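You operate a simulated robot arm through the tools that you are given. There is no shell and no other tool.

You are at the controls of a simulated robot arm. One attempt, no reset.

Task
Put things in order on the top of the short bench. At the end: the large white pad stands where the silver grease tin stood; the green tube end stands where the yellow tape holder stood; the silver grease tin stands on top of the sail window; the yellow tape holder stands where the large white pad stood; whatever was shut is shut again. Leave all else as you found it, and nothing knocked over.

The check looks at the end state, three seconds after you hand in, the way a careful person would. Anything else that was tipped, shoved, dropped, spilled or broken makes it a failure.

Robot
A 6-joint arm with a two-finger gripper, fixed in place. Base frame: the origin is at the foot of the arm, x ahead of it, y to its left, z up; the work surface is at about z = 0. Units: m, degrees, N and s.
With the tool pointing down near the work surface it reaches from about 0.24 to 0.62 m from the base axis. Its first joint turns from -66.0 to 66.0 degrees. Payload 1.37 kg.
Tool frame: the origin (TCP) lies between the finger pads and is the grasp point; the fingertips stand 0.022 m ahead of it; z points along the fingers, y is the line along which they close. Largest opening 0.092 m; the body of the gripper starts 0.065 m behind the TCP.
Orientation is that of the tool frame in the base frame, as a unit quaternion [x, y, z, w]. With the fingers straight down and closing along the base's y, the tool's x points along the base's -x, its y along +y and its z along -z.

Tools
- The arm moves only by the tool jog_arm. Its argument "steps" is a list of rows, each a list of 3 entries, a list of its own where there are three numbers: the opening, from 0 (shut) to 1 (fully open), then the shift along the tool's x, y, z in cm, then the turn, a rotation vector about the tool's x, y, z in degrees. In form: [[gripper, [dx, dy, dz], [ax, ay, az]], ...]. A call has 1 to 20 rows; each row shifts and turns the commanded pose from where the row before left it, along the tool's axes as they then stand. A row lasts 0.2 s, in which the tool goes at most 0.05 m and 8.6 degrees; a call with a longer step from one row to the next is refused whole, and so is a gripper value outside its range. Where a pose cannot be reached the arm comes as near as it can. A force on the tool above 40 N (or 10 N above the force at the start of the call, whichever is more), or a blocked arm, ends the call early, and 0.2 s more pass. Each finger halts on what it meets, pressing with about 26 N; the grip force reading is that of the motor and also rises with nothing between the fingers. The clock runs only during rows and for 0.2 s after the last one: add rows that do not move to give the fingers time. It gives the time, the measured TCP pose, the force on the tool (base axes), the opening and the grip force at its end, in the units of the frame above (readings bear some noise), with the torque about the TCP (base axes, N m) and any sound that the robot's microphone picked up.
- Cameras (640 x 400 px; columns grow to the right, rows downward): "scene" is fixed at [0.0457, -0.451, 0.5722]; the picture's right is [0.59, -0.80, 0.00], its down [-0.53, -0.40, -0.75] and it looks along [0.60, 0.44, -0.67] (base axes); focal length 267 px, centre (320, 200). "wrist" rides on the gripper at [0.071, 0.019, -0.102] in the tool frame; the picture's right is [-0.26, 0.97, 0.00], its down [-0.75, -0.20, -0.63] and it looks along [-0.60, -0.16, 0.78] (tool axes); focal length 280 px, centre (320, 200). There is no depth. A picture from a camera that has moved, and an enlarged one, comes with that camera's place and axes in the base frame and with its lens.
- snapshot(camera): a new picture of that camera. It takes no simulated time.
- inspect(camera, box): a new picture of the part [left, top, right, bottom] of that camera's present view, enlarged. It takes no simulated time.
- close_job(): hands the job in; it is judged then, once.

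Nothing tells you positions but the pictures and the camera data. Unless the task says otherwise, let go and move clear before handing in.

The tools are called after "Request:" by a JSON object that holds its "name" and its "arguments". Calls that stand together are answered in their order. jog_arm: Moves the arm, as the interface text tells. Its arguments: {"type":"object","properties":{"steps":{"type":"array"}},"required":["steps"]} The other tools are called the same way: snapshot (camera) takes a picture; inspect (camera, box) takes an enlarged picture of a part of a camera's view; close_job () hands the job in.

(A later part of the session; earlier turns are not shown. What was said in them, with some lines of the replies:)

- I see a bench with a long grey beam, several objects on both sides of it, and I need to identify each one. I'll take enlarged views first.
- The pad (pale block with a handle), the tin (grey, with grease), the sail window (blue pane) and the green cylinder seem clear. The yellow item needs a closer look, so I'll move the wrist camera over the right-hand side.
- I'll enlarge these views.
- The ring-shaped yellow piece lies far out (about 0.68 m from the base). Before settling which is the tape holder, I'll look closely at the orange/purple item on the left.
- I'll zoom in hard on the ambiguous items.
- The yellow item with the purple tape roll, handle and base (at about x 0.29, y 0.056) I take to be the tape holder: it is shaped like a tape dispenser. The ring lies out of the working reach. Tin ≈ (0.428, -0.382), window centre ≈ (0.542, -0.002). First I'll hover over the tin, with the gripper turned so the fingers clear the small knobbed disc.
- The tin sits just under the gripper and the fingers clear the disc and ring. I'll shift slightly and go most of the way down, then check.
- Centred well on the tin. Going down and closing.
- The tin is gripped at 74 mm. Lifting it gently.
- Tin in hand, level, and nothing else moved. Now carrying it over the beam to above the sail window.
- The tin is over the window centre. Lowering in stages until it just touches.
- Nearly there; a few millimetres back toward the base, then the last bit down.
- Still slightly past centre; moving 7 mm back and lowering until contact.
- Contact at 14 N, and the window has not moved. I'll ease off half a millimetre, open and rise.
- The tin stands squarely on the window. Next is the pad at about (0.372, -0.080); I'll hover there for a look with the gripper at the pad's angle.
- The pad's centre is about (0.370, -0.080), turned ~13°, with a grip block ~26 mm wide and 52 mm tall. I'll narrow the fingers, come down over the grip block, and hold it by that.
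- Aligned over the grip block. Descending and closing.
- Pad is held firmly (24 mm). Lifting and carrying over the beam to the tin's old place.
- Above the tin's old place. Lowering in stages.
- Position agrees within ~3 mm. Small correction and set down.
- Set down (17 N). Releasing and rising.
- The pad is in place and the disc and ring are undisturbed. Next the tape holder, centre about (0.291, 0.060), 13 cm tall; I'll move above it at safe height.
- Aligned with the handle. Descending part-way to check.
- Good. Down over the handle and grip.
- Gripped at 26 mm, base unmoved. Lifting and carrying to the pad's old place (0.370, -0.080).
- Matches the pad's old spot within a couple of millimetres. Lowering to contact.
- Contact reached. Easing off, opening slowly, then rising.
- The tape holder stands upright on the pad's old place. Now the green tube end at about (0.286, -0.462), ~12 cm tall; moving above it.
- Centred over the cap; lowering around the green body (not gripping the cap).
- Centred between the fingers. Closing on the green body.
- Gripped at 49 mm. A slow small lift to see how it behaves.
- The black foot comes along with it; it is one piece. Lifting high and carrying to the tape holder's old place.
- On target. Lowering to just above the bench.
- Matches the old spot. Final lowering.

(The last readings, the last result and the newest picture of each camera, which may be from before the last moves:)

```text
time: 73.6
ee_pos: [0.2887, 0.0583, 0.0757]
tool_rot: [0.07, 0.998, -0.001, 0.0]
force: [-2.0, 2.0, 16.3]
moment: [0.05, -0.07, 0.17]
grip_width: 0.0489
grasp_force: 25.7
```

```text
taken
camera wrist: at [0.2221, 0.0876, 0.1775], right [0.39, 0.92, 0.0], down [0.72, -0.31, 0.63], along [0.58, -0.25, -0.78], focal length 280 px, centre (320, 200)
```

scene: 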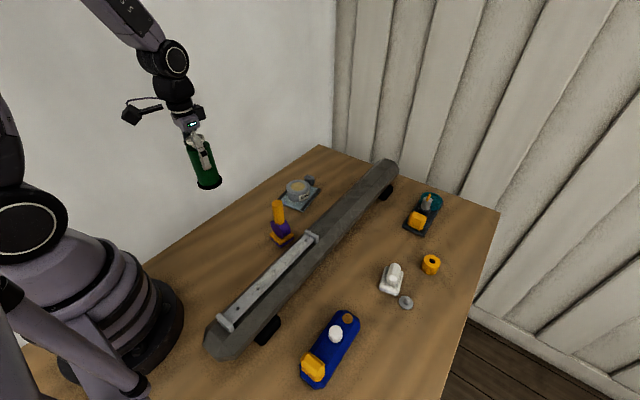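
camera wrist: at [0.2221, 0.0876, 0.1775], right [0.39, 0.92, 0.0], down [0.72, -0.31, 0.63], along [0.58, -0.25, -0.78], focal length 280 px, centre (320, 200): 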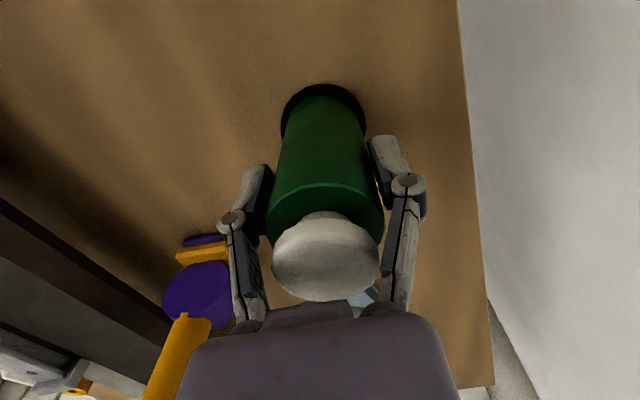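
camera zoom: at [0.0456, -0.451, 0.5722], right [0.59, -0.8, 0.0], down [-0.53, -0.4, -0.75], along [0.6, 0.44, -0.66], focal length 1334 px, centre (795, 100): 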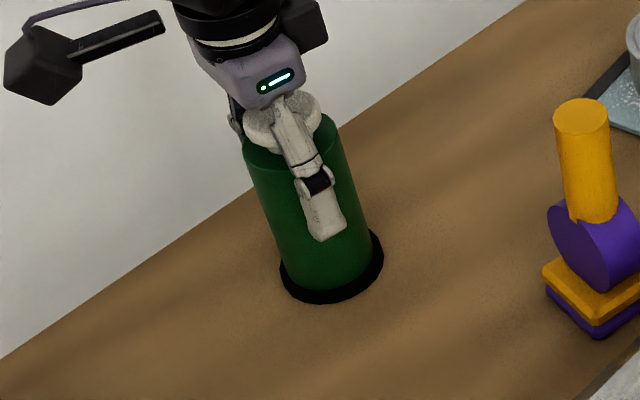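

Contact. Ease off, open slowly and rise clear.

Request:
{"name": "jog_arm", "arguments": {"steps": [[0.4, [0, 0, -0.07], [0, 0, 0]], [0.55, [0, 0, 0], [0, 0, 0]], [0.65, [0, 0, 0], [0, 0, 0]], [0.8, [0, 0, 0], [0, 0, 0]], [0.8, [0, 0, 0], [0, 0, 0]], [0.8, [0, 0, 0], [0, 0, 0]], [0.8, [0, 0, -1], [0, 0, 0]], [0.8, [0, 0, -3], [0, 0, 0]], [0.8, [0, 0, -4], [0, 0, 0]], [0.8, [0, 0, -4], [0, 0, 0]], [0.8, [0, 0, -4], [0, 0, 0]], [0.8, [0, 0, -4], [0, 0, 0]], [0.8, [0, 0, -2], [0, 0, 0]], [0.8, [0, 0, 0], [0, 0, 0]]]}}

Request:
{"name": "snapshot", "arguments": {"camera": "scene"}}

Request:
{"name": "snapshot", "arguments": {"camera": "wrist"}}

Request:
{"name": "inspect", "arguments": {"camera": "scene", "box": [180, 150, 340, 260]}}

Request:
{"name": "inspect", "arguments": {"camera": "scene", "box": [290, 180, 460, 395]}}

```text
time: 76.6
ee_pos: [0.291, 0.0591, 0.2984]
tool_rot: [0.07, 0.998, -0.001, 0.0]
force: [0.5, -0.8, 0.0]
moment: [0.01, -0.01, 0.0]
grip_width: 0.0739
grasp_force: 0.1
```

```text
taken
```

scene: 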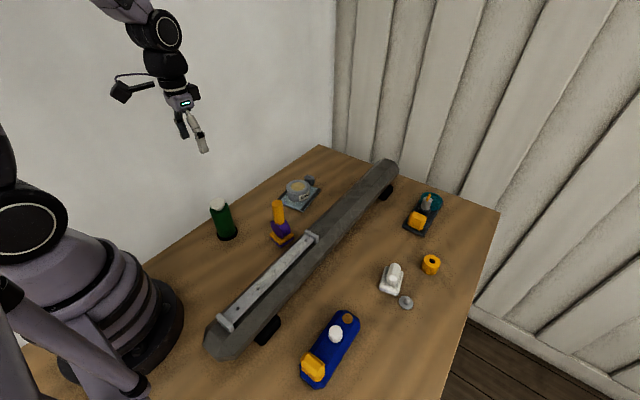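

```text
taken
camera wrist: at [0.2238, 0.0868, 0.3996], right [0.39, 0.92, 0.0], down [0.72, -0.31, 0.63], along [0.57, -0.25, -0.78], focal length 280 px, centre (320, 200)
```

wrist: 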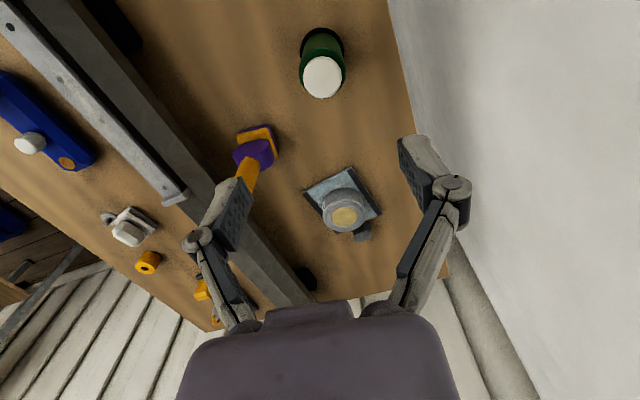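

```text
3.64 times, centred on (260, 205) of scene
camera zoom: at [0.0457, -0.451, 0.5722], right [0.59, -0.8, 0.0], down [-0.53, -0.4, -0.75], along [0.6, 0.44, -0.67], focal length 971 px, centre (538, 182)
```

zoom: 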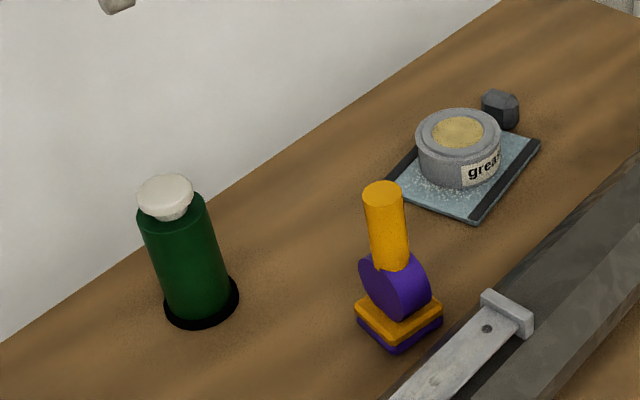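

```text
1.86 times, centred on (375, 288) of scene
camera zoom: at [0.0457, -0.451, 0.5722], right [0.59, -0.8, 0.0], down [-0.53, -0.4, -0.75], along [0.6, 0.44, -0.67], focal length 497 px, centre (218, 37)
```

zoom: 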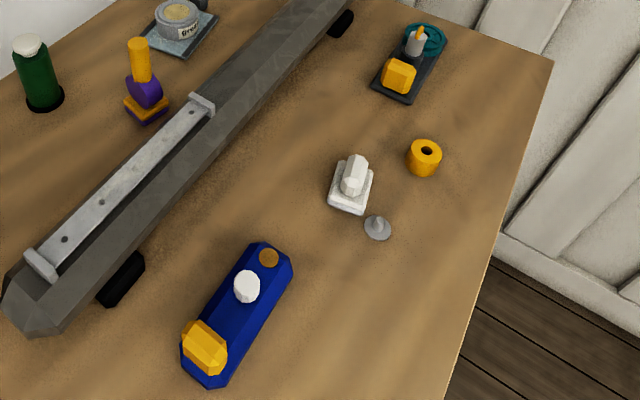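

All four pieces stand where they should and everything else looks undisturbed. The tin is on the window, the pad is on the tin's spot, the tape holder is on the pad's spot, and the green tube end is on the tape holder's spot. The gripper is open and clear, so I'm handing in.

Request:
{"name": "close_job", "arguments": {}}

```text
The job is handed in.
```

I moved all four pieces and handed the job in, but I had to guess which object was the yellow tape holder. In the last pictures everything stands upright, and nothing else appears to have moved.

| Piece | Where it stands now | Position (x, y) in m |
|---|---|---|
| Silver grease tin | on top of the sail window, near its centre | about (0.53, -0.00) |
| Large white pad | where the grease tin stood | about (0.425, -0.381) |
| Yellow tape holder | where the white pad stood | about (0.370, -0.080) |
| Green tube end | where the tape holder stood | about (0.289, 0.059) |

- **Tape holder:** two objects could fit the name. I chose the yellow piece with the purple roll and upright handle. It looks like a tape dispenser and was within reach. The other was a plain yellow ring about 0.68 m out, beyond the arm's straight-down reach, and I left it alone. If the ring was meant, both the tape holder and green tube end placements are wrong.
- **Green tube end:** I took this to be the green cylinder with the white cap, the only plainly green object within reach. I held it by its body, so the cap was not touched.
- **Things shut:** I opened nothing, so there was nothing to shut again.
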